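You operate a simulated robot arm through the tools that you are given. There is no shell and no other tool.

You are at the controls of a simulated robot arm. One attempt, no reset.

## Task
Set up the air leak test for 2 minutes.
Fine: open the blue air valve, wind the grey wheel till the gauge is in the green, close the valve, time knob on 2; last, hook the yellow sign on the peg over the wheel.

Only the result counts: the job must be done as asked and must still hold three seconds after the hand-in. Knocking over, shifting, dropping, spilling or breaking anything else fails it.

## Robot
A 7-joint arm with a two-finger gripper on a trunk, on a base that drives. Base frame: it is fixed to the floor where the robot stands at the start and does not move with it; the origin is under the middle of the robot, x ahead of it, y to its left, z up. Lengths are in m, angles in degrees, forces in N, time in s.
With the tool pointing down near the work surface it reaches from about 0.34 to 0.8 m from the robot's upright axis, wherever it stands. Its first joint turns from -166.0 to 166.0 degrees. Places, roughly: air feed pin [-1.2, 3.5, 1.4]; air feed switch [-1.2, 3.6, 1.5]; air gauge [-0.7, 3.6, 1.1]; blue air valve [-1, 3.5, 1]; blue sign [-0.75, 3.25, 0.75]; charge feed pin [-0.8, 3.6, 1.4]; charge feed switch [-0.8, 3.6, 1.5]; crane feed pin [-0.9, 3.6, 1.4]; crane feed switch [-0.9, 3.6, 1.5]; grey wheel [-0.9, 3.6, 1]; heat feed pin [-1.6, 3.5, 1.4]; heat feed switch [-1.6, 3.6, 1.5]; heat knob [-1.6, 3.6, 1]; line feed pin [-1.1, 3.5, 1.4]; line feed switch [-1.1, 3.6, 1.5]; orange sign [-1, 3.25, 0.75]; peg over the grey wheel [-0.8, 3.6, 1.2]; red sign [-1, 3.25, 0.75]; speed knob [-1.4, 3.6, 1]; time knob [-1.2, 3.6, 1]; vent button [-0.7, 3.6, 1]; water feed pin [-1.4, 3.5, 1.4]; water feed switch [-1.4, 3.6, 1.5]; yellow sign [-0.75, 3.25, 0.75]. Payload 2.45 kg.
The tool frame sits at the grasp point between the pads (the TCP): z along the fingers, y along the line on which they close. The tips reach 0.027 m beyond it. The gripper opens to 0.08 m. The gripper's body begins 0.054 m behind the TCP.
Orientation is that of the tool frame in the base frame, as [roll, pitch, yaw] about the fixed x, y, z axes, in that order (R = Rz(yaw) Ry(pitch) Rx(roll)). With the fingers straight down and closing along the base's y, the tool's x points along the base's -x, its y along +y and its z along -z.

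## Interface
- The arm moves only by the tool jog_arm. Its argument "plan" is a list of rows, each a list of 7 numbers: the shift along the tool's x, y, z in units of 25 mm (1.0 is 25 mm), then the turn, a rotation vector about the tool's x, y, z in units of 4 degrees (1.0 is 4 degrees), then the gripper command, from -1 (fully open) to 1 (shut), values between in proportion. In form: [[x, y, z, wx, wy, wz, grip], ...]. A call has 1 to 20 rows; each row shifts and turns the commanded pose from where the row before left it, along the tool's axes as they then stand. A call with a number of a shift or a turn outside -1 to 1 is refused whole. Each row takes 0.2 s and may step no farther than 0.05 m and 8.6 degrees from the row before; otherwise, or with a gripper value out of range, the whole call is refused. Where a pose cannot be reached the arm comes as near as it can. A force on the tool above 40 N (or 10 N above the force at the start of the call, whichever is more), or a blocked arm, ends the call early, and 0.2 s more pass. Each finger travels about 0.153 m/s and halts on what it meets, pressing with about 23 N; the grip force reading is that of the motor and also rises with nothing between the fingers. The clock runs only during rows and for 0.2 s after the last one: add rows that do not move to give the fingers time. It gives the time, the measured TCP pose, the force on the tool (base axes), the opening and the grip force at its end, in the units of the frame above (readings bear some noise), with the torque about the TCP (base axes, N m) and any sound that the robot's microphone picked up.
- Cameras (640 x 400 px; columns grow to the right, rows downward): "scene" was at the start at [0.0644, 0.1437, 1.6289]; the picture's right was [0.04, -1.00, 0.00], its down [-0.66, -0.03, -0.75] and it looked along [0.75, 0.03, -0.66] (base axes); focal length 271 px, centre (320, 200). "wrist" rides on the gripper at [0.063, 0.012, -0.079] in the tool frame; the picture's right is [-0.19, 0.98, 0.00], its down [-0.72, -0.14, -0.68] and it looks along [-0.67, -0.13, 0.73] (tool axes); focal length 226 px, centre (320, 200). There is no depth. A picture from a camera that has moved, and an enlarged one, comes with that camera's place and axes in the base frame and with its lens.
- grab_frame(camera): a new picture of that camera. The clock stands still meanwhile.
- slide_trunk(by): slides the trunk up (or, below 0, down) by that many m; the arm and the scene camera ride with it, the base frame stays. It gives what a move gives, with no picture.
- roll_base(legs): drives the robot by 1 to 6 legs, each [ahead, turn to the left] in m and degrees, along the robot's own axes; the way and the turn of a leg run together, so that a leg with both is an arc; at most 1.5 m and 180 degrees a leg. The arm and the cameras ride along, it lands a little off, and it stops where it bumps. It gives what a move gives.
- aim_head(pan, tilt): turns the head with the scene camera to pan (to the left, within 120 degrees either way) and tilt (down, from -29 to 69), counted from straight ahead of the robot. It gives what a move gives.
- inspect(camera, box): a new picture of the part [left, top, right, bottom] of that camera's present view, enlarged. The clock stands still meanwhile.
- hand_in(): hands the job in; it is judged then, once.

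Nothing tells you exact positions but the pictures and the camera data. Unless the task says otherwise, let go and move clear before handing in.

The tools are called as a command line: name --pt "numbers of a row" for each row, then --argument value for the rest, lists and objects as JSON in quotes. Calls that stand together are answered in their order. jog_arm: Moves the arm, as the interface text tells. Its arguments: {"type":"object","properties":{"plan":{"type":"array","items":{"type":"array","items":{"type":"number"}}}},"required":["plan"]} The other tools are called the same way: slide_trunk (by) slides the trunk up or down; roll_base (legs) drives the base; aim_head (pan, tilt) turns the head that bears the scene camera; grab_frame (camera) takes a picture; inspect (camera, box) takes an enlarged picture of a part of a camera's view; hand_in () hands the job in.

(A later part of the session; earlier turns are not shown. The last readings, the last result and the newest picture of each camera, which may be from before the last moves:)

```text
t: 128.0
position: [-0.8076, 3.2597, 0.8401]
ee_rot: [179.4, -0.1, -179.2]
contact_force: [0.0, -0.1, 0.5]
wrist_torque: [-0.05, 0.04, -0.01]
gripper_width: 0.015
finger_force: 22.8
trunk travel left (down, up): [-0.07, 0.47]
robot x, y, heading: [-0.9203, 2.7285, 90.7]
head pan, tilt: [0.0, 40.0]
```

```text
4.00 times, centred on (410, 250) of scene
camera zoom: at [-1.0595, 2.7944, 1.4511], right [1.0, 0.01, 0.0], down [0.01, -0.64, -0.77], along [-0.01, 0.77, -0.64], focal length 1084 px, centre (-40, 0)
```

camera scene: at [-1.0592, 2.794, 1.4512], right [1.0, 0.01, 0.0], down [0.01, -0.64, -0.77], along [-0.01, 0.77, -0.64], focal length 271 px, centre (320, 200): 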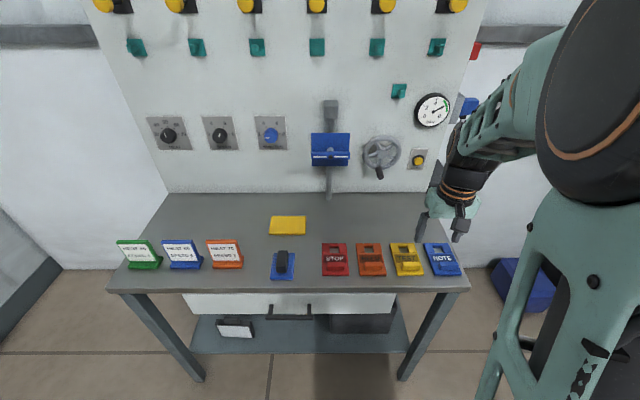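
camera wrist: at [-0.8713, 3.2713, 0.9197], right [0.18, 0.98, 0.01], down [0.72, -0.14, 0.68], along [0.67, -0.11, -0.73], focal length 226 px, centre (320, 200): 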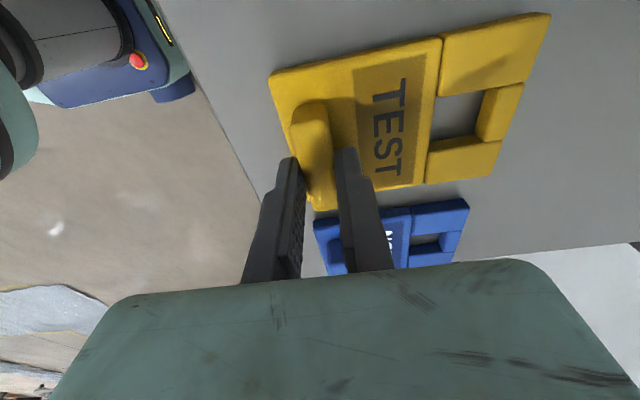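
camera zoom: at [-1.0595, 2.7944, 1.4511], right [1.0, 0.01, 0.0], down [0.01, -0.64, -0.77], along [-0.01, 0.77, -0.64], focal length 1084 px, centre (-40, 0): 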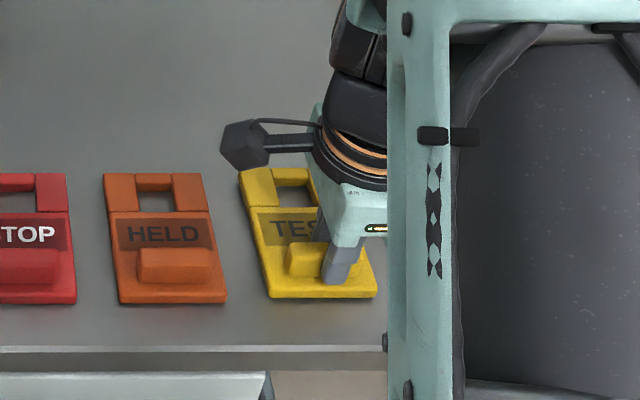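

The block is gripped (15 mm). I'll lift the sign straight up 18 cm and check it hangs on properly.

jog_arm --pt "0 0 -0.3 0 0 0 1" --pt "0 0 -0.6 0 0 0 1" --pt "0 0 -0.9 0 0 0 1" --pt "0 0 -0.9 0 0 0 1" --pt "0 0 -0.9 0 0 0 1" --pt "0 0 -0.9 0 0 0 1" --pt "0 0 -0.9 0 0 0 1" --pt "0 0 -0.9 0 0 0 1" --pt "0 0 -0.9 0 0 0 1" --pt "0 0 0 0 0 0 1"

grab_frame --camera "wrist"

grab_frame --camera "scene"

```text
t: 130.2
position: [-0.808, 3.2595, 1.019]
ee_rot: [179.4, -0.1, -179.2]
contact_force: [0.2, -0.2, -0.9]
wrist_torque: [0.01, 0.02, -0.02]
gripper_width: 0.015
finger_force: 23.1
trunk travel left (down, up): [-0.07, 0.47]
robot x, y, heading: [-0.9205, 2.735, 90.9]
head pan, tilt: [0.0, 40.0]
```

```text
taken
camera wrist: at [-0.8708, 3.2704, 1.0985], right [0.18, 0.98, 0.01], down [0.72, -0.14, 0.68], along [0.67, -0.11, -0.73], focal length 226 px, centre (320, 200)
```

wrist: 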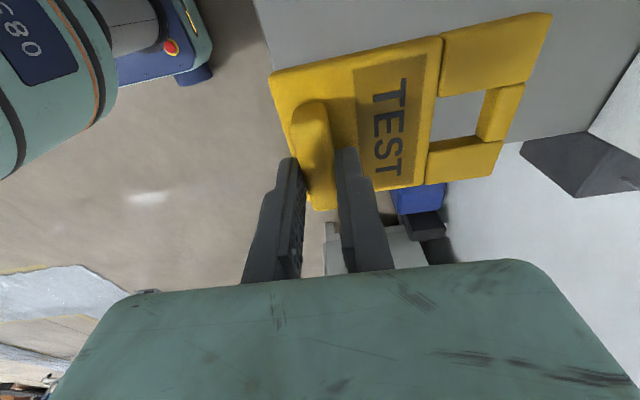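

```text
taken
camera scene: at [-1.0595, 2.7941, 1.4511], right [1.0, 0.01, 0.0], down [0.01, -0.64, -0.77], along [-0.01, 0.77, -0.64], focal length 271 px, centre (320, 200)
```

scene: 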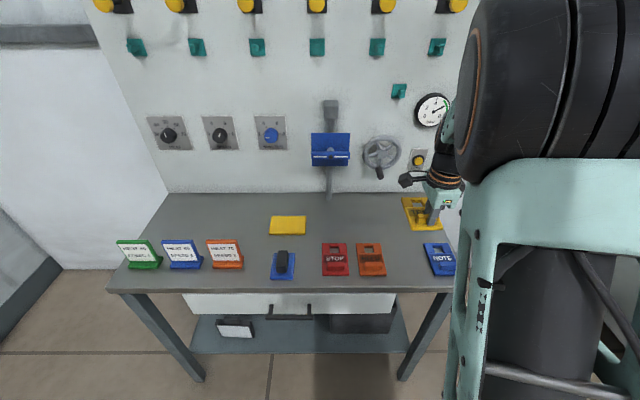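

The sign is held firmly. I'll carry it forward and up to a standoff in front of the panel below the peg, then begin pitching it upright.

jog_arm --pt "0.2 0.87 -0.47 0 0 0 1" --pt "0.2 0.87 -0.47 0 0 0 1" --pt "0.2 0.87 -0.47 0 0 0 1" --pt "0.2 0.87 -0.47 0 0 0 1" --pt "0.2 0.87 -0.47 0 0 0 1" --pt "0.2 0.87 -0.47 0 0 0 1" --pt "0 0 0 -1 0 0 1" --pt "0 0 0 -1 0 0 1" --pt "0 0 0 -1 0 0 1" --pt "0 0 0 -1 0 0 1" --pt "0 0 0 -1 0 0 1" --pt "0 0 0 -1 0 0 1" --pt "0 0 0 -1 0 0 1" --pt "0 0 0 -1 0 0 1" --pt "0 0 0 -1 0 0 1" --pt "0 0 0 -1 0 0 1" --pt "0 0 0 0 0 0 1"

grab_frame --camera "wrist"

grab_frame --camera "scene"

```text
t: 133.8
position: [-0.8384, 3.3879, 1.0932]
ee_rot: [139.3, -0.1, -179.1]
contact_force: [0.1, 0.2, -0.3]
wrist_torque: [-0.03, -0.01, -0.04]
gripper_width: 0.0153
finger_force: 23.4
trunk travel left (down, up): [-0.07, 0.47]
robot x, y, heading: [-0.9192, 2.7299, 90.5]
head pan, tilt: [0.0, 40.0]
```

```text
taken
camera wrist: at [-0.9006, 3.3451, 1.1605], right [0.18, 0.75, 0.64], down [0.73, -0.54, 0.42], along [0.66, 0.39, -0.64], focal length 226 px, centre (320, 200)
```

wrist: 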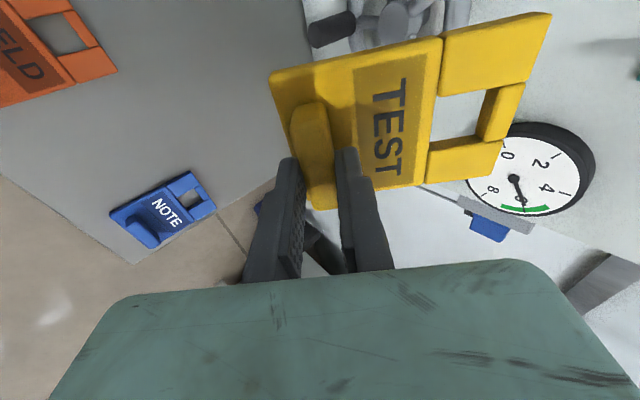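

```text
taken
camera scene: at [-1.0595, 2.7942, 1.4512], right [1.0, 0.01, 0.0], down [0.01, -0.64, -0.77], along [-0.01, 0.77, -0.64], focal length 271 px, centre (320, 200)
```

scene: 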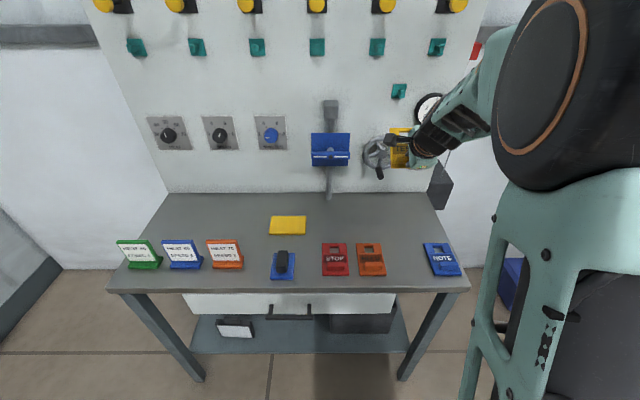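

The sign is tilting up cleanly; other signs are undisturbed. I'll finish pitching to upright.

jog_arm --pt "0 0 0 -1 0 0 1" --pt "0 0 0 -1 0 0 1" --pt "0 0 0 -1 0 0 1" --pt "0 0 0 -1 0 0 1" --pt "0 0 0 -1 0 0 1" --pt "0 0 0 -1 0 0 1" --pt "0 0 0 -1 0 0 1" --pt "0 0 0 -1 0 0 1" --pt "0 0 0 -1 0 0 1" --pt "0 0 0 -1 0 0 1" --pt "0 0 0 -1 0 0 1" --pt "0 0 0 -1 0 0 1" --pt "0 0 0 -0.3 0 0 1" --pt "0 0 0 0 0 0 1"

grab_frame --camera "wrist"

grab_frame --camera "scene"

```text
t: 136.8
position: [-0.8398, 3.3893, 1.0895]
ee_rot: [90.1, -0.1, -179.2]
contact_force: [0.9, -0.1, -0.8]
wrist_torque: [-0.02, 0.02, -0.01]
gripper_width: 0.015
finger_force: 22.9
out of reach, approached as far as the arm can: row 3, 4
trunk travel left (down, up): [-0.07, 0.47]
robot x, y, heading: [-0.9198, 2.7268, 90.6]
head pan, tilt: [0.0, 40.0]
```

```text
taken
camera wrist: at [-0.902, 3.309, 1.1024], right [0.19, 0.01, 0.98], down [0.73, -0.67, -0.14], along [0.66, 0.74, -0.13], focal length 226 px, centre (320, 200)
```

wrist: 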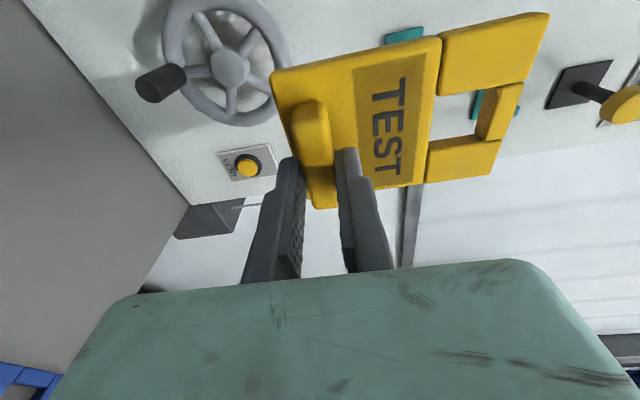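

```text
taken
camera scene: at [-1.0595, 2.7944, 1.4512], right [1.0, 0.01, 0.0], down [0.01, -0.64, -0.77], along [-0.01, 0.77, -0.64], focal length 271 px, centre (320, 200)
```

scene: 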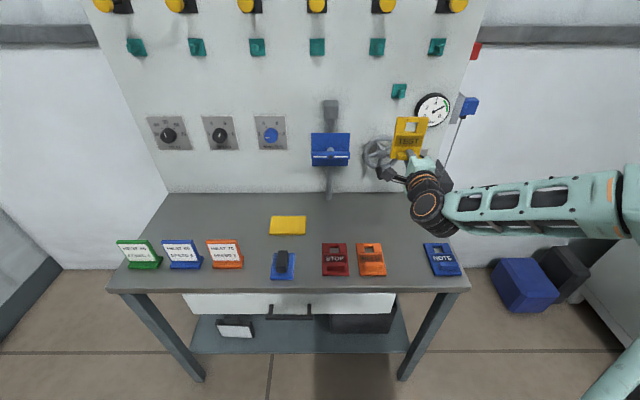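

The sign is upright in front of the wheel and both the sign and the peg are visible. I'll zoom in to measure the peg and sign top relative to each other.

inspect --camera "scene" --box '[370, 70, 450, 170]'

inspect --camera "scene" --box '[380, 75, 420, 105]'

inspect --camera "wrist" --box '[370, 0, 640, 210]'

```text
4.00 times, centred on (410, 120) of scene
camera zoom: at [-1.0595, 2.7944, 1.4512], right [1.0, 0.01, 0.0], down [0.01, -0.64, -0.77], along [-0.01, 0.77, -0.64], focal length 1084 px, centre (-40, 520)
```

zoom: 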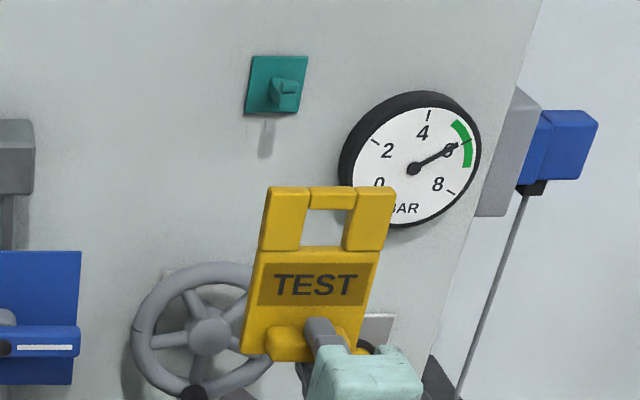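

```text
13.33 times, centred on (400, 90) of scene
camera zoom: at [-1.0595, 2.7944, 1.4512], right [1.0, 0.01, 0.0], down [0.01, -0.64, -0.77], along [-0.01, 0.77, -0.64], focal length 3612 px, centre (-747, 1667)
```

zoom: 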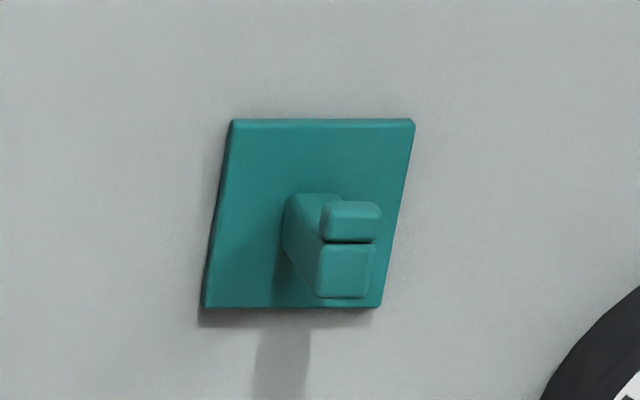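

```text
1.90 times, centred on (505, 105) of wrist
camera zoom: at [-0.902, 3.309, 1.1024], right [0.19, 0.01, 0.98], down [0.73, -0.67, -0.14], along [0.66, 0.74, -0.13], focal length 431 px, centre (-32, 381)
```

zoom: 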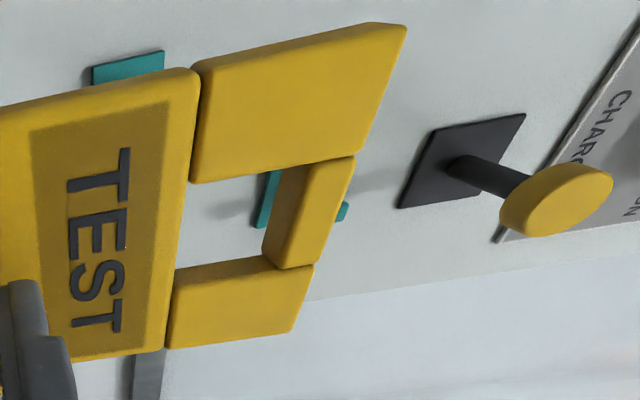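

Peg estimate: 40 mm teal plate centred about (-0.835, z 1.183), peg 12 mm wide with an upward lip, front at y≈3.568. The sign's top bar underside is ~86 mm above the TCP. I'll raise and move to a closer standoff (TCP ≈ -0.835, 3.45, 1.116) and re-check alignment.

jog_arm --pt "-0.067 0.347 0.8 0 0 0 1" --pt "-0.067 0.347 0.8 0 0 0 1" --pt "-0.067 0.347 0.8 0 0 0 1" --pt "0 0 0 0 0 0 1"

grab_frame --camera "wrist"

inspect --camera "scene" --box '[370, 60, 450, 140]'

inspect --camera "wrist" --box '[370, 0, 640, 210]'

```text
t: 137.8
position: [-0.8354, 3.4496, 1.1136]
ee_rot: [90.2, -0.1, -179.2]
contact_force: [0.0, -0.2, -0.4]
wrist_torque: [-0.04, 0.01, -0.03]
gripper_width: 0.0151
finger_force: 23.1
trunk travel left (down, up): [-0.07, 0.47]
robot x, y, heading: [-0.9165, 2.7299, 90.5]
head pan, tilt: [0.0, 40.0]
```

```text
taken
camera wrist: at [-0.897, 3.3695, 1.127], right [0.19, 0.01, 0.98], down [0.73, -0.67, -0.14], along [0.66, 0.74, -0.14], focal length 226 px, centre (320, 200)
```

wrist: 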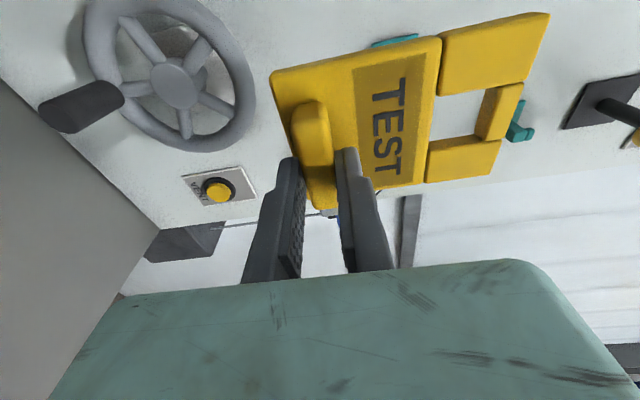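

```text
5.00 times, centred on (410, 100) of scene
camera zoom: at [-1.0595, 2.7946, 1.4511], right [1.0, 0.01, 0.0], down [0.01, -0.64, -0.77], along [-0.01, 0.77, -0.64], focal length 1355 px, centre (-130, 700)
```

zoom: 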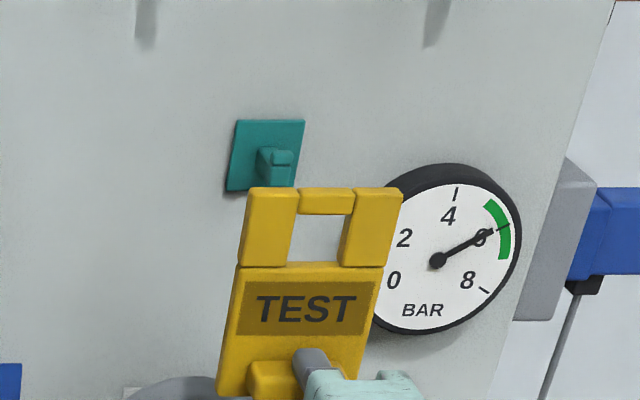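

```text
1.90 times, centred on (505, 105) of wrist
camera zoom: at [-0.897, 3.3695, 1.127], right [0.19, 0.01, 0.98], down [0.73, -0.67, -0.14], along [0.66, 0.74, -0.14], focal length 431 px, centre (-32, 381)
```

zoom: 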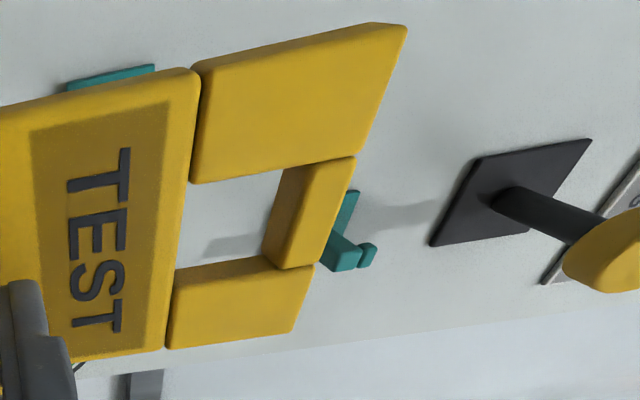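

The lower teal plate's left edge gives the peg centre at x≈-0.834, z≈1.182 (the hook seen near the sign's top is another one, for the charge feed). I'll close in to just short of the peg and compare sign window and peg directly.

jog_arm --pt "-0.02 0.07 0.8 0 0 0 1" --pt "0 0.07 0.8 0 0 0 1" --pt "0 0 0.8 0 0 0 1" --pt "0 0 0 0 0 0 1"

inspect --camera "scene" --box '[380, 60, 440, 120]'

grab_frame --camera "wrist"

inspect --camera "wrist" --box '[370, 0, 640, 210]'

```text
t: 138.8
position: [-0.8351, 3.5089, 1.1184]
ee_rot: [90.3, -0.1, -179.2]
contact_force: [1.0, -0.4, -0.4]
wrist_torque: [-0.01, 0.0, 0.01]
gripper_width: 0.0151
finger_force: 22.9
trunk travel left (down, up): [-0.07, 0.47]
robot x, y, heading: [-0.9198, 2.7317, 90.7]
head pan, tilt: [0.0, 40.0]
```

```text
6.67 times, centred on (410, 90) of scene
camera zoom: at [-1.0595, 2.7947, 1.4511], right [1.0, 0.01, 0.0], down [0.01, -0.64, -0.77], along [-0.01, 0.77, -0.64], focal length 1806 px, centre (-280, 933)
```

zoom: 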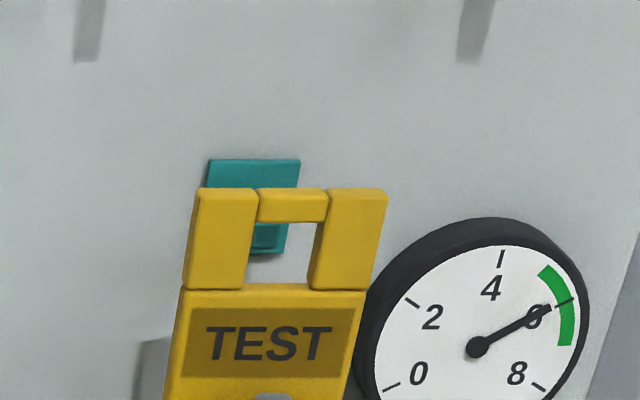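

```text
taken
camera wrist: at [-0.8977, 3.4292, 1.1308], right [0.19, 0.01, 0.98], down [0.73, -0.67, -0.14], along [0.66, 0.74, -0.14], focal length 226 px, centre (320, 200)
```

wrist: 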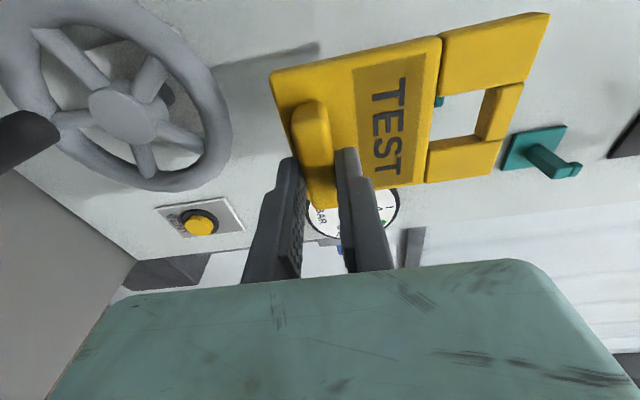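

```text
1.90 times, centred on (505, 105) of wrist
camera zoom: at [-0.8977, 3.4292, 1.1308], right [0.19, 0.01, 0.98], down [0.73, -0.67, -0.14], along [0.66, 0.74, -0.14], focal length 431 px, centre (-32, 381)
```

zoom: 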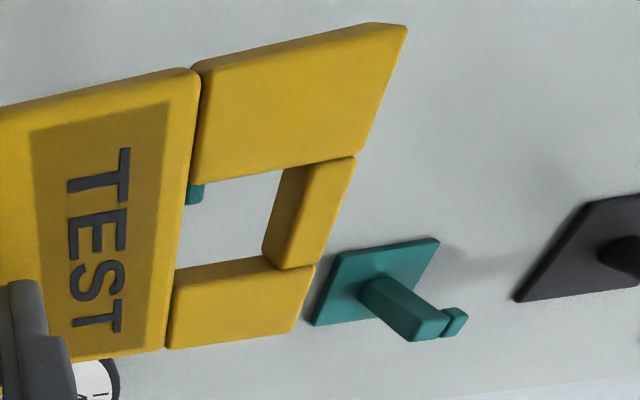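

Horizontally the window lines up with the peg, but my two height estimates disagree by several mm. I'll back off and shift right so the wrist camera can see the peg directly and measure its height.

jog_arm --pt "0 0 -1 0 0 0 1" --pt "0 0 -1 0 0 0 1" --pt "-0.8 0 0 0 0 0 1" --pt "-0.8 0 0 0 0 0 1" --pt "-0.8 0 0 0 0 0 1" --pt "0 0 0 0 0 0 1"

grab_frame --camera "wrist"

inspect --camera "wrist" --box '[300, 0, 500, 120]'

```text
t: 140.2
position: [-0.7756, 3.4606, 1.12]
ee_rot: [90.2, 0.0, -179.1]
contact_force: [0.6, 1.0, -0.3]
wrist_torque: [-0.03, 0.03, 0.0]
gripper_width: 0.0149
finger_force: 22.8
trunk travel left (down, up): [-0.07, 0.47]
robot x, y, heading: [-0.9213, 2.7283, 90.5]
head pan, tilt: [0.0, 40.0]
```

```text
taken
camera wrist: at [-0.8375, 3.3805, 1.1327], right [0.19, 0.01, 0.98], down [0.73, -0.67, -0.14], along [0.66, 0.74, -0.13], focal length 226 px, centre (320, 200)
```

wrist: 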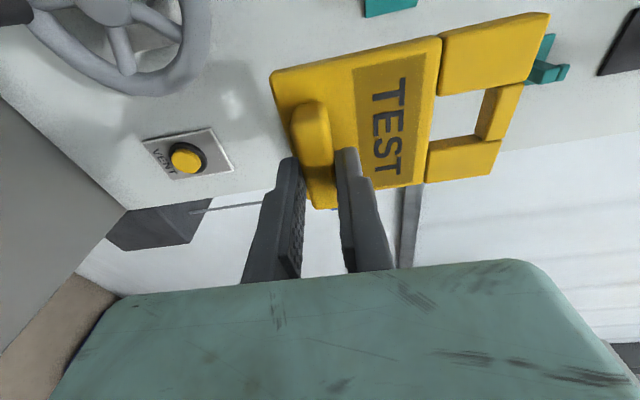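

```text
3.20 times, centred on (400, 60) of wrist
camera zoom: at [-0.8375, 3.3805, 1.1327], right [0.19, 0.01, 0.98], down [0.73, -0.67, -0.14], along [0.66, 0.74, -0.13], focal length 723 px, centre (64, 648)
```

zoom: 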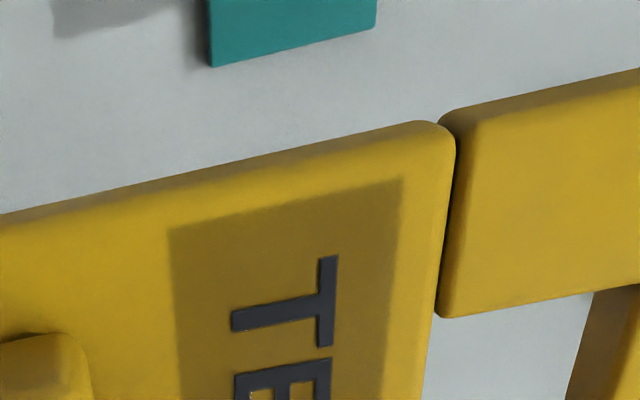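

Only the peg's base plate is in view (right edge x≈-0.8175, centre z≈1.183). I'll shift slightly left and back so the peg's tip itself comes into view.

jog_arm --pt "0.45 0 -0.9 0 0 0 1" --pt "0.45 0 -0.9 0 0 0 1" --pt "0 0 0 0 0 0 1"

inspect --camera "wrist" --box '[320, 0, 480, 100]'

grab_frame --camera "wrist"

```text
t: 141.0
position: [-0.7976, 3.4134, 1.1201]
ee_rot: [90.1, -0.1, -179.1]
contact_force: [0.3, 0.7, -0.6]
wrist_torque: [-0.01, -0.02, 0.01]
gripper_width: 0.0151
finger_force: 23.0
trunk travel left (down, up): [-0.07, 0.47]
robot x, y, heading: [-0.9195, 2.7302, 90.5]
head pan, tilt: [0.0, 40.0]
```

```text
4.00 times, centred on (400, 50) of wrist
camera zoom: at [-0.8597, 3.333, 1.1322], right [0.19, 0.01, 0.98], down [0.73, -0.67, -0.14], along [0.66, 0.74, -0.13], focal length 904 px, centre (0, 800)
```

zoom: 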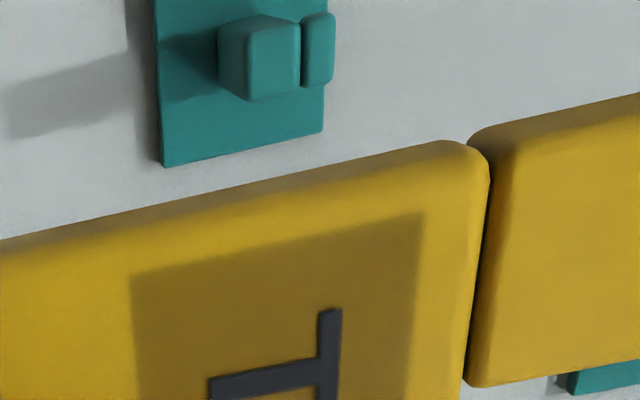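

```text
taken
camera wrist: at [-0.8597, 3.333, 1.1322], right [0.19, 0.01, 0.98], down [0.73, -0.67, -0.14], along [0.66, 0.74, -0.13], focal length 226 px, centre (320, 200)
```

wrist: 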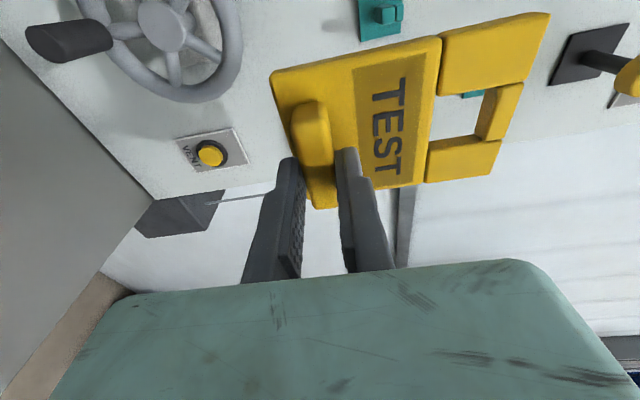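

Now the peg end is clearly visible: centre x≈-0.838, bar z≈1.178–1.188, lip top ≈1.196, base plate centre z≈1.184. The window should be centred with TCP z≈1.118. I'll line up again and approach slowly.

jog_arm --pt "0.77 -0.04 0 0 0 0 1" --pt "0.77 -0.04 0 0 0 0 1" --pt "0 0 0.9 0 0 0 1" --pt "0 0 0.9 0 0 0 1" --pt "0 0 0.9 0 0 0 1" --pt "0 0 0.9 0 0 0 1" --pt "0 0 0 0 0 0 1"

inspect --camera "scene" --box '[385, 70, 435, 105]'

inspect --camera "wrist" --box '[400, 0, 560, 200]'

```text
t: 142.6
position: [-0.8382, 3.505, 1.1163]
ee_rot: [90.2, 0.0, -179.2]
contact_force: [0.0, -0.3, -1.1]
wrist_torque: [0.03, -0.03, -0.01]
gripper_width: 0.0154
finger_force: 22.7
trunk travel left (down, up): [-0.07, 0.47]
robot x, y, heading: [-0.919, 2.7288, 90.5]
head pan, tilt: [0.0, 40.0]
```

```text
11.43 times, centred on (410, 88) of scene
camera zoom: at [-1.0594, 2.7948, 1.4511], right [1.0, 0.01, 0.0], down [0.01, -0.64, -0.77], along [-0.01, 0.77, -0.64], focal length 3096 px, centre (-709, 1486)
```

zoom: 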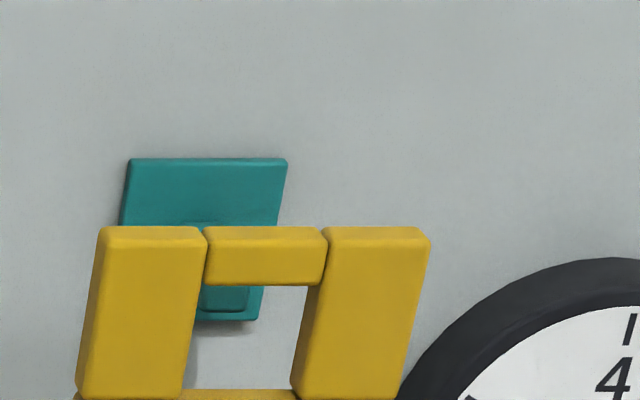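

```text
2.00 times, centred on (480, 100) of wrist
camera zoom: at [-0.9001, 3.424, 1.1282], right [0.19, 0.01, 0.98], down [0.73, -0.67, -0.14], along [0.66, 0.74, -0.14], focal length 452 px, centre (0, 400)
```

zoom: 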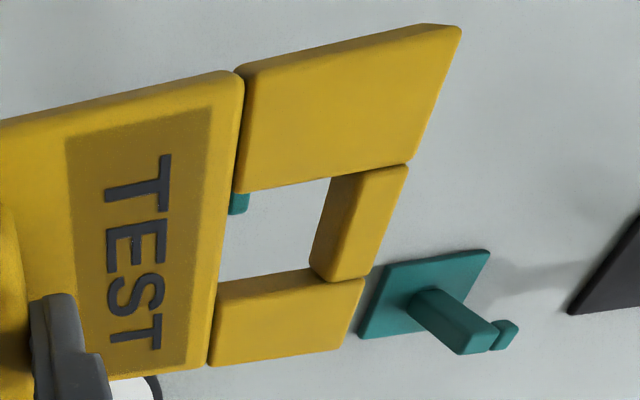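

Both views agree: peg spans z≈1.180–1.199 with its front near y≈3.578. I'll set TCP z≈1.1197 and push the window over the peg gently in small steps.

jog_arm --pt "-0.03 0.136 0 0 0 0 1" --pt "0 0 0.4 0 0 0 1" --pt "0 0 0.4 0 0 0 1" --pt "0 0 0.4 0 0 0 1" --pt "0 0 0.4 0 0 0 1" --pt "0 0 0 0 0 0 1"

inspect --camera "scene" --box '[385, 70, 435, 105]'

inspect --camera "wrist" --box '[400, 0, 560, 200]'

```text
t: 144.0
position: [-0.8395, 3.5442, 1.1217]
ee_rot: [90.2, -0.1, -179.2]
contact_force: [-0.7, 0.8, -1.3]
wrist_torque: [-0.02, 0.02, -0.01]
gripper_width: 0.0151
finger_force: 22.9
trunk travel left (down, up): [-0.07, 0.47]
robot x, y, heading: [-0.9182, 2.7336, 90.6]
head pan, tilt: [0.0, 40.0]
```

```text
11.43 times, centred on (410, 88) of scene
camera zoom: at [-1.0595, 2.7946, 1.4511], right [1.0, 0.01, 0.0], down [0.01, -0.64, -0.77], along [-0.01, 0.77, -0.64], focal length 3096 px, centre (-709, 1486)
```

zoom: 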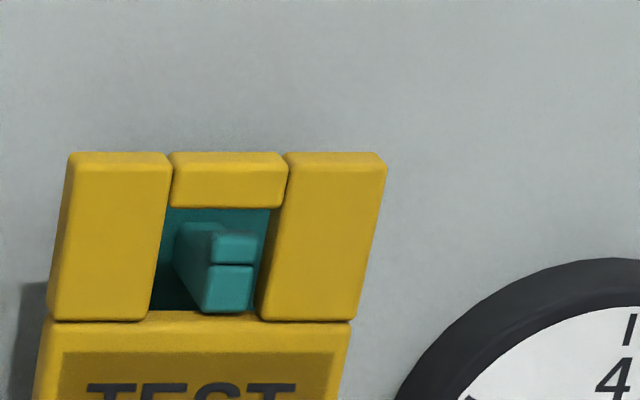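

```text
2.00 times, centred on (480, 100) of wrist
camera zoom: at [-0.9006, 3.4649, 1.1328], right [0.19, 0.01, 0.98], down [0.73, -0.67, -0.14], along [0.66, 0.74, -0.14], focal length 452 px, centre (0, 400)
```

zoom: 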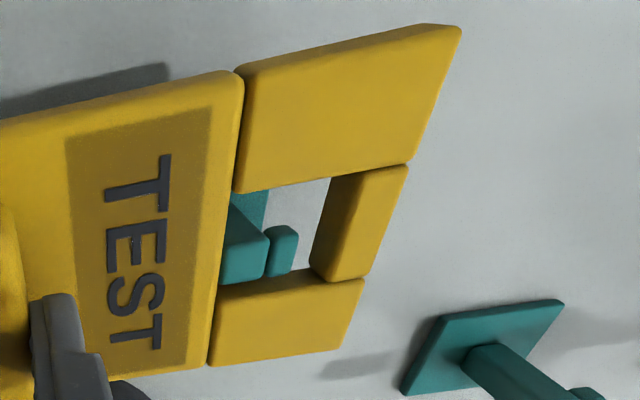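

The peg is poking into the window. It sits 4 mm right of the window's centre and 2 mm low, so I'll shift the sign right 4 mm, down 2 mm, and push on until its back is near the peg's base plate.

jog_arm --pt "-0.17 -0.08 0 0 0 0 1" --pt "0 0 0.2 0 0 0 1" --pt "0 0 0.2 0 0 0 1" --pt "0 0 0.15 0 0 0 1" --pt "0 0 0 0 0 0 1"

inspect --camera "scene" --box '[385, 70, 435, 105]'

inspect --camera "wrist" --box '[400, 0, 560, 200]'

```text
t: 145.2
position: [-0.8333, 3.5584, 1.1184]
ee_rot: [90.2, -0.1, -179.2]
contact_force: [1.0, -0.5, -1.6]
wrist_torque: [0.01, 0.01, 0.0]
gripper_width: 0.015
finger_force: 23.5
trunk travel left (down, up): [-0.07, 0.47]
robot x, y, heading: [-0.9185, 2.7282, 90.9]
head pan, tilt: [0.0, 40.0]
```

```text
11.43 times, centred on (410, 88) of scene
camera zoom: at [-1.0595, 2.7945, 1.4511], right [1.0, 0.01, 0.0], down [0.01, -0.64, -0.77], along [-0.01, 0.77, -0.64], focal length 3096 px, centre (-709, 1486)
```

zoom: 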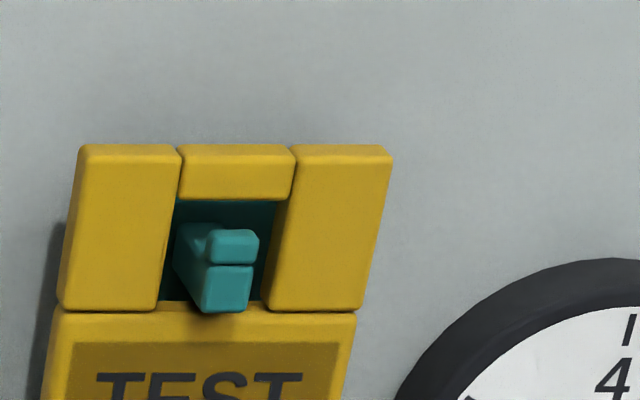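

```text
2.00 times, centred on (480, 100) of wrist
camera zoom: at [-0.8952, 3.478, 1.1307], right [0.19, 0.01, 0.98], down [0.73, -0.67, -0.14], along [0.66, 0.74, -0.13], focal length 452 px, centre (0, 400)
```

zoom: 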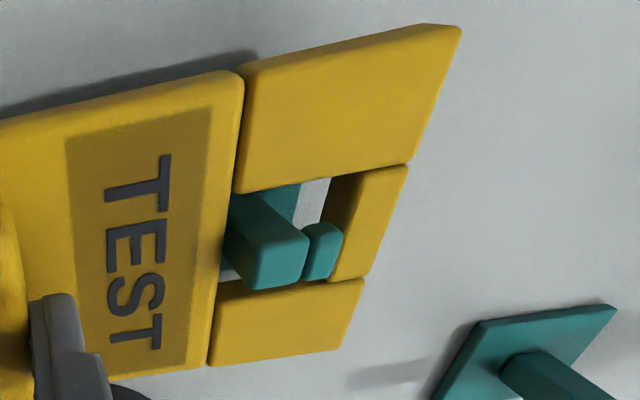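

The peg passes through the window without contact. I'll push a few mm further until the sign's back just touches the base plate, to clear the lip.

jog_arm --pt "0 0 0.1 0 0 0 1" --pt "0 0 0.1 0 0 0 1" --pt "0 0 0 0 0 0 1"

inspect --camera "wrist" --box '[400, 0, 560, 200]'

inspect --camera "scene" --box '[385, 70, 435, 105]'

```text
t: 146.0
position: [-0.8326, 3.5629, 1.1175]
ee_rot: [90.1, -0.1, -179.2]
contact_force: [0.2, 0.2, -1.9]
wrist_torque: [-0.05, 0.01, 0.03]
gripper_width: 0.0152
finger_force: 23.2
trunk travel left (down, up): [-0.07, 0.47]
robot x, y, heading: [-0.923, 2.7299, 90.9]
head pan, tilt: [0.0, 40.0]
```

```text
2.00 times, centred on (480, 100) of wrist
camera zoom: at [-0.8944, 3.4825, 1.1297], right [0.19, 0.01, 0.98], down [0.73, -0.67, -0.14], along [0.66, 0.74, -0.14], focal length 452 px, centre (0, 400)
```

zoom: 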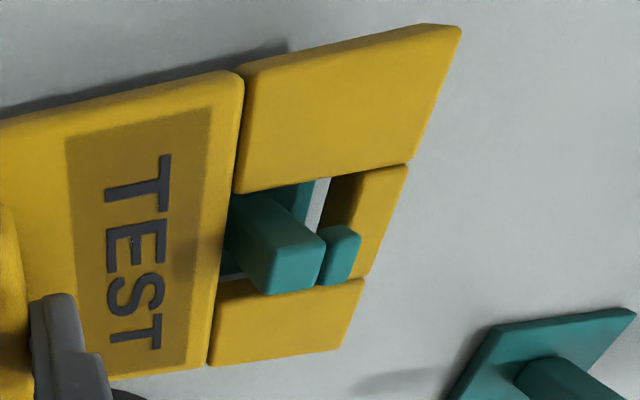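

```text
11.43 times, centred on (410, 88) of scene
camera zoom: at [-1.0595, 2.7945, 1.4511], right [1.0, 0.01, 0.0], down [0.01, -0.64, -0.77], along [-0.01, 0.77, -0.64], focal length 3096 px, centre (-709, 1486)
```

zoom: 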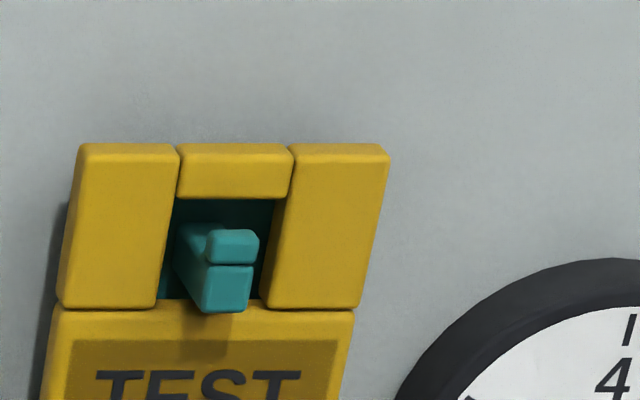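

Still free; I'll creep forward further until contact.

jog_arm --pt "0 0 0.1 0 0 0 1" --pt "0 0 0.1 0 0 0 1" --pt "0 0 0 0 0 0 1"

inspect --camera "wrist" --box '[400, 0, 560, 200]'

inspect --camera "scene" --box '[385, 70, 435, 105]'

```text
t: 146.8
position: [-0.8329, 3.5686, 1.1182]
ee_rot: [90.2, -0.1, -179.2]
contact_force: [-0.2, 0.2, -1.3]
wrist_torque: [-0.03, -0.02, -0.01]
gripper_width: 0.0154
finger_force: 22.9
trunk travel left (down, up): [-0.07, 0.47]
robot x, y, heading: [-0.9211, 2.7289, 90.5]
head pan, tilt: [0.0, 40.0]
```

```text
2.00 times, centred on (480, 100) of wrist
camera zoom: at [-0.895, 3.4878, 1.13], right [0.19, 0.01, 0.98], down [0.73, -0.67, -0.14], along [0.66, 0.74, -0.13], focal length 452 px, centre (0, 400)
```

zoom: 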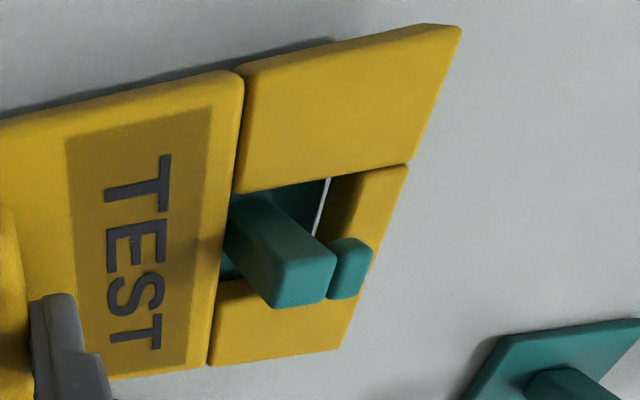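

```text
11.43 times, centred on (410, 88) of scene
camera zoom: at [-1.0595, 2.7945, 1.4511], right [1.0, 0.01, 0.0], down [0.01, -0.64, -0.77], along [-0.01, 0.77, -0.64], focal length 3096 px, centre (-709, 1486)
```

zoom: 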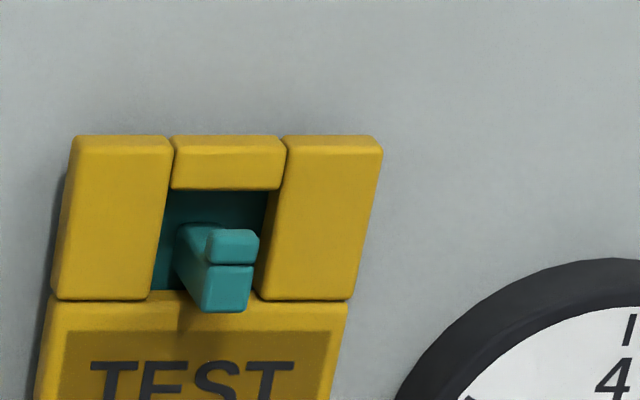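

The sign is close to the base plate now and the lip stands well out in front. I'll go 2.5 mm further and then lower gently to see where it seats.

jog_arm --pt "0 0 0.1 0 0 0 1" --pt "0 0 0 0 0 0 1"

jog_arm --pt "0 -0.12 0 0 0 0 1" --pt "0 -0.12 0 0 0 0 1" --pt "0 0 0 0 0 0 1"

inspect --camera "wrist" --box '[400, 0, 560, 200]'

inspect --camera "scene" --box '[385, 70, 435, 105]'

```text
t: 147.4
position: [-0.8334, 3.5703, 1.1168]
ee_rot: [90.2, -0.1, -179.2]
contact_force: [0.9, 0.2, -0.9]
wrist_torque: [-0.01, -0.01, 0.01]
gripper_width: 0.0152
finger_force: 23.3
trunk travel left (down, up): [-0.07, 0.47]
robot x, y, heading: [-0.918, 2.7298, 90.8]
head pan, tilt: [0.0, 40.0]
```

```text
t: 148.2
position: [-0.8332, 3.57, 1.112]
ee_rot: [90.2, -0.1, -179.2]
contact_force: [-0.3, -0.5, -1.1]
wrist_torque: [-0.02, 0.0, -0.01]
gripper_width: 0.015
finger_force: 23.0
trunk travel left (down, up): [-0.07, 0.47]
robot x, y, heading: [-0.9179, 2.7294, 90.7]
head pan, tilt: [0.0, 40.0]
```

```text
2.00 times, centred on (480, 100) of wrist
camera zoom: at [-0.8953, 3.4908, 1.1238], right [0.19, 0.01, 0.98], down [0.73, -0.67, -0.14], along [0.66, 0.74, -0.14], focal length 452 px, centre (0, 400)
```

zoom: 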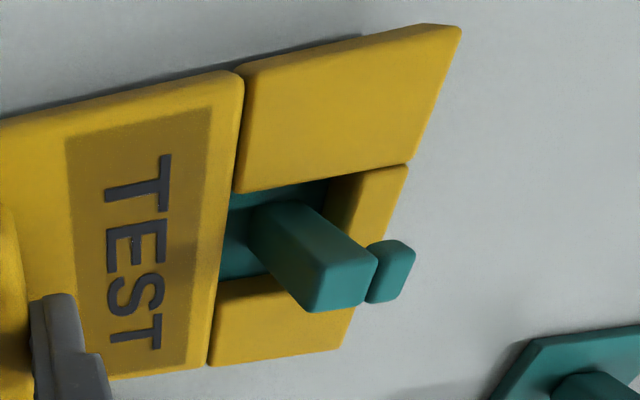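

```text
11.43 times, centred on (410, 88) of scene
camera zoom: at [-1.0595, 2.7945, 1.4511], right [1.0, 0.01, 0.0], down [0.01, -0.64, -0.77], along [-0.01, 0.77, -0.64], focal length 3096 px, centre (-709, 1486)
```

zoom: 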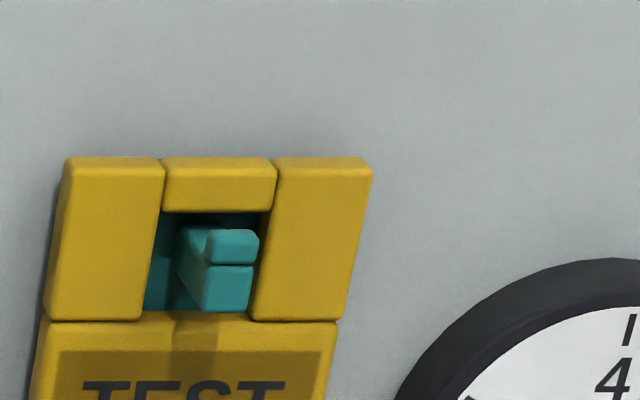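

Lowering freely. I'll continue down in small steps until the top bar rests on the peg.

jog_arm --pt "0 -0.1 0 0 0 0 1" --pt "0 -0.1 0 0 0 0 1" --pt "0 -0.1 0 0 0 0 1" --pt "0 0 0 0 0 0 1"

inspect --camera "wrist" --box '[400, 0, 560, 200]'

inspect --camera "scene" --box '[385, 70, 435, 105]'

```text
t: 149.2
position: [-0.832, 3.5708, 1.1061]
ee_rot: [90.0, -0.2, -179.2]
contact_force: [0.3, 2.5, 6.6]
wrist_torque: [0.05, -0.01, -0.02]
gripper_width: 0.0156
finger_force: 23.4
trunk travel left (down, up): [-0.07, 0.47]
robot x, y, heading: [-0.9196, 2.7297, 90.9]
head pan, tilt: [0.0, 40.0]
```

```text
2.00 times, centred on (480, 100) of wrist
camera zoom: at [-0.8942, 3.4914, 1.1182], right [0.19, 0.0, 0.98], down [0.73, -0.67, -0.14], along [0.66, 0.74, -0.13], focal length 452 px, centre (0, 400)
```

zoom: 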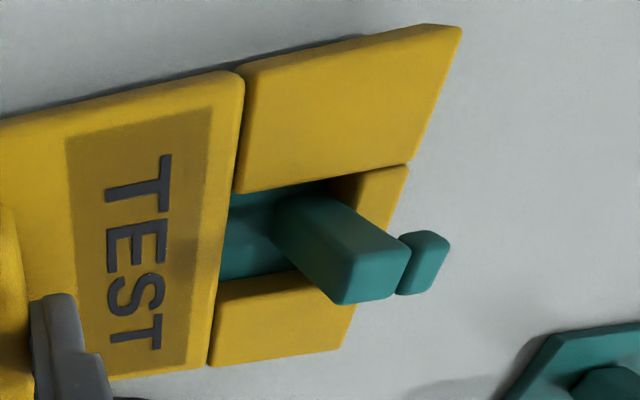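

```text
11.43 times, centred on (410, 88) of scene
camera zoom: at [-1.0595, 2.794, 1.4512], right [1.0, 0.01, 0.0], down [0.01, -0.64, -0.77], along [-0.01, 0.77, -0.64], focal length 3096 px, centre (-709, 1486)
```

zoom: 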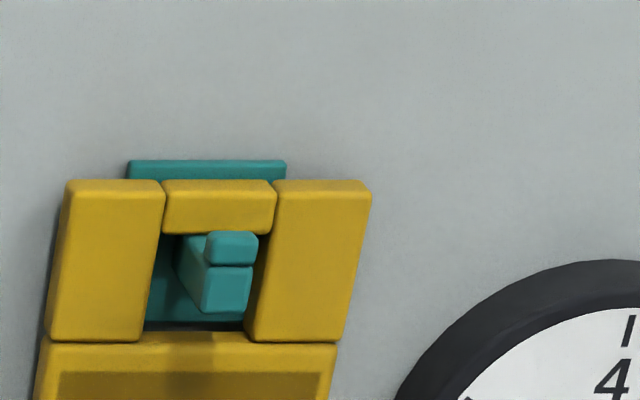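

The bar now rests on the peg (6.6 N upward) behind the lip, at the predicted height. I'll open the fingers and check that the sign hangs before backing away.

jog_arm --pt "0 0 0 0 0 0 0.5" --pt "0 0 0 0 0 0 0.2" --pt "0 0 0 0 0 0 0.1" --pt "0 0 0 0 0 0 0.1"

grab_frame --camera "wrist"

inspect --camera "scene" --box '[370, 60, 450, 140]'

```text
t: 150.2
position: [-0.8315, 3.5725, 1.1038]
ee_rot: [90.2, -0.2, -179.2]
contact_force: [-0.7, 0.5, 0.9]
wrist_torque: [0.01, 0.0, -0.02]
gripper_width: 0.0362
finger_force: 0.1
trunk travel left (down, up): [-0.07, 0.47]
robot x, y, heading: [-0.9168, 2.7299, 91.0]
head pan, tilt: [0.0, 40.0]
```

```text
taken
camera wrist: at [-0.8942, 3.4916, 1.1171], right [0.19, 0.01, 0.98], down [0.73, -0.67, -0.14], along [0.66, 0.74, -0.13], focal length 226 px, centre (320, 200)
```

wrist: 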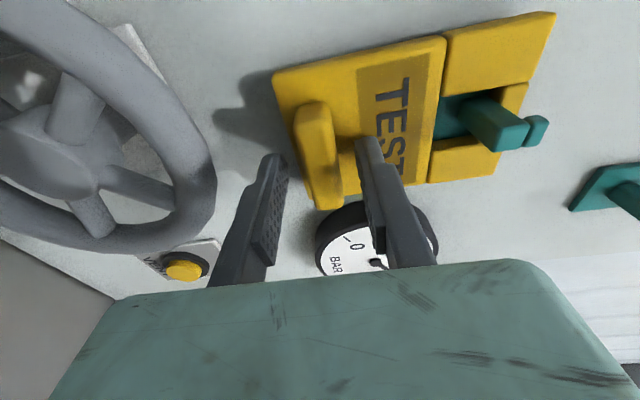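

```text
5.00 times, centred on (410, 100) of scene
camera zoom: at [-1.0595, 2.7944, 1.4511], right [1.0, 0.01, 0.0], down [0.01, -0.64, -0.77], along [-0.01, 0.77, -0.64], focal length 1355 px, centre (-130, 700)
```

zoom: 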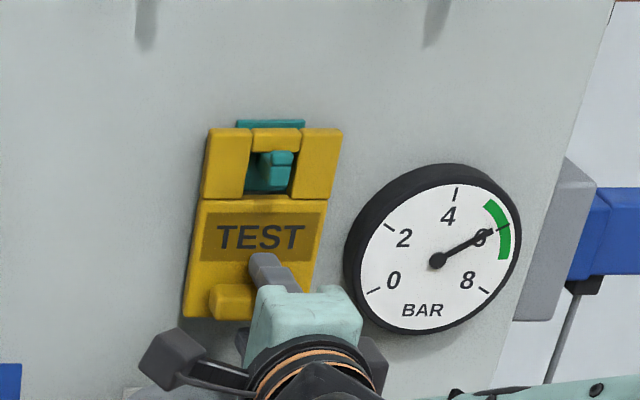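

The sign hangs on the peg by itself. I'll back straight away.

jog_arm --pt "0 0 -0.4 0 0 0 0.1" --pt "0 0 -0.6 0 0 0 0.1" --pt "0 0 -0.8 0 0 0 0.1" --pt "0 0 -0.9 0 0 0 0.1" --pt "0 0 -0.9 0 0 0 0.1" --pt "0 0 -0.9 0 0 0 0.1" --pt "0 0 -0.9 0 0 0 0.1" --pt "0 0 0 0 0 0 0.1"

grab_frame --camera "wrist"

grab_frame --camera "scene"

```text
t: 152.0
position: [-0.8322, 3.4351, 1.1056]
ee_rot: [90.1, 0.0, -179.3]
contact_force: [-1.3, 0.1, 0.7]
wrist_torque: [-0.02, -0.01, 0.03]
gripper_width: 0.0363
finger_force: 0.0
trunk travel left (down, up): [-0.07, 0.47]
robot x, y, heading: [-0.917, 2.7317, 90.6]
head pan, tilt: [0.0, 40.0]
```

```text
taken
camera wrist: at [-0.8945, 3.3539, 1.1177], right [0.19, 0.01, 0.98], down [0.73, -0.67, -0.14], along [0.66, 0.74, -0.13], focal length 226 px, centre (320, 200)
```

wrist: 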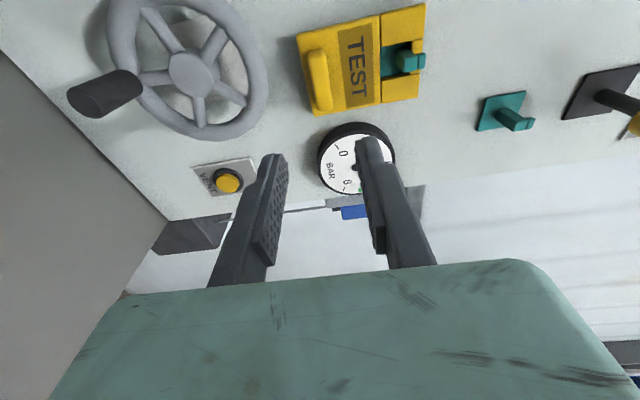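

```text
taken
camera scene: at [-1.0595, 2.794, 1.4512], right [1.0, 0.01, 0.0], down [0.01, -0.64, -0.77], along [-0.01, 0.77, -0.64], focal length 271 px, centre (320, 200)
```

scene: 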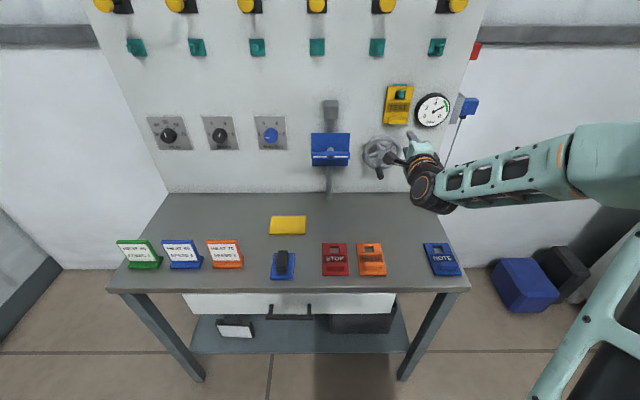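

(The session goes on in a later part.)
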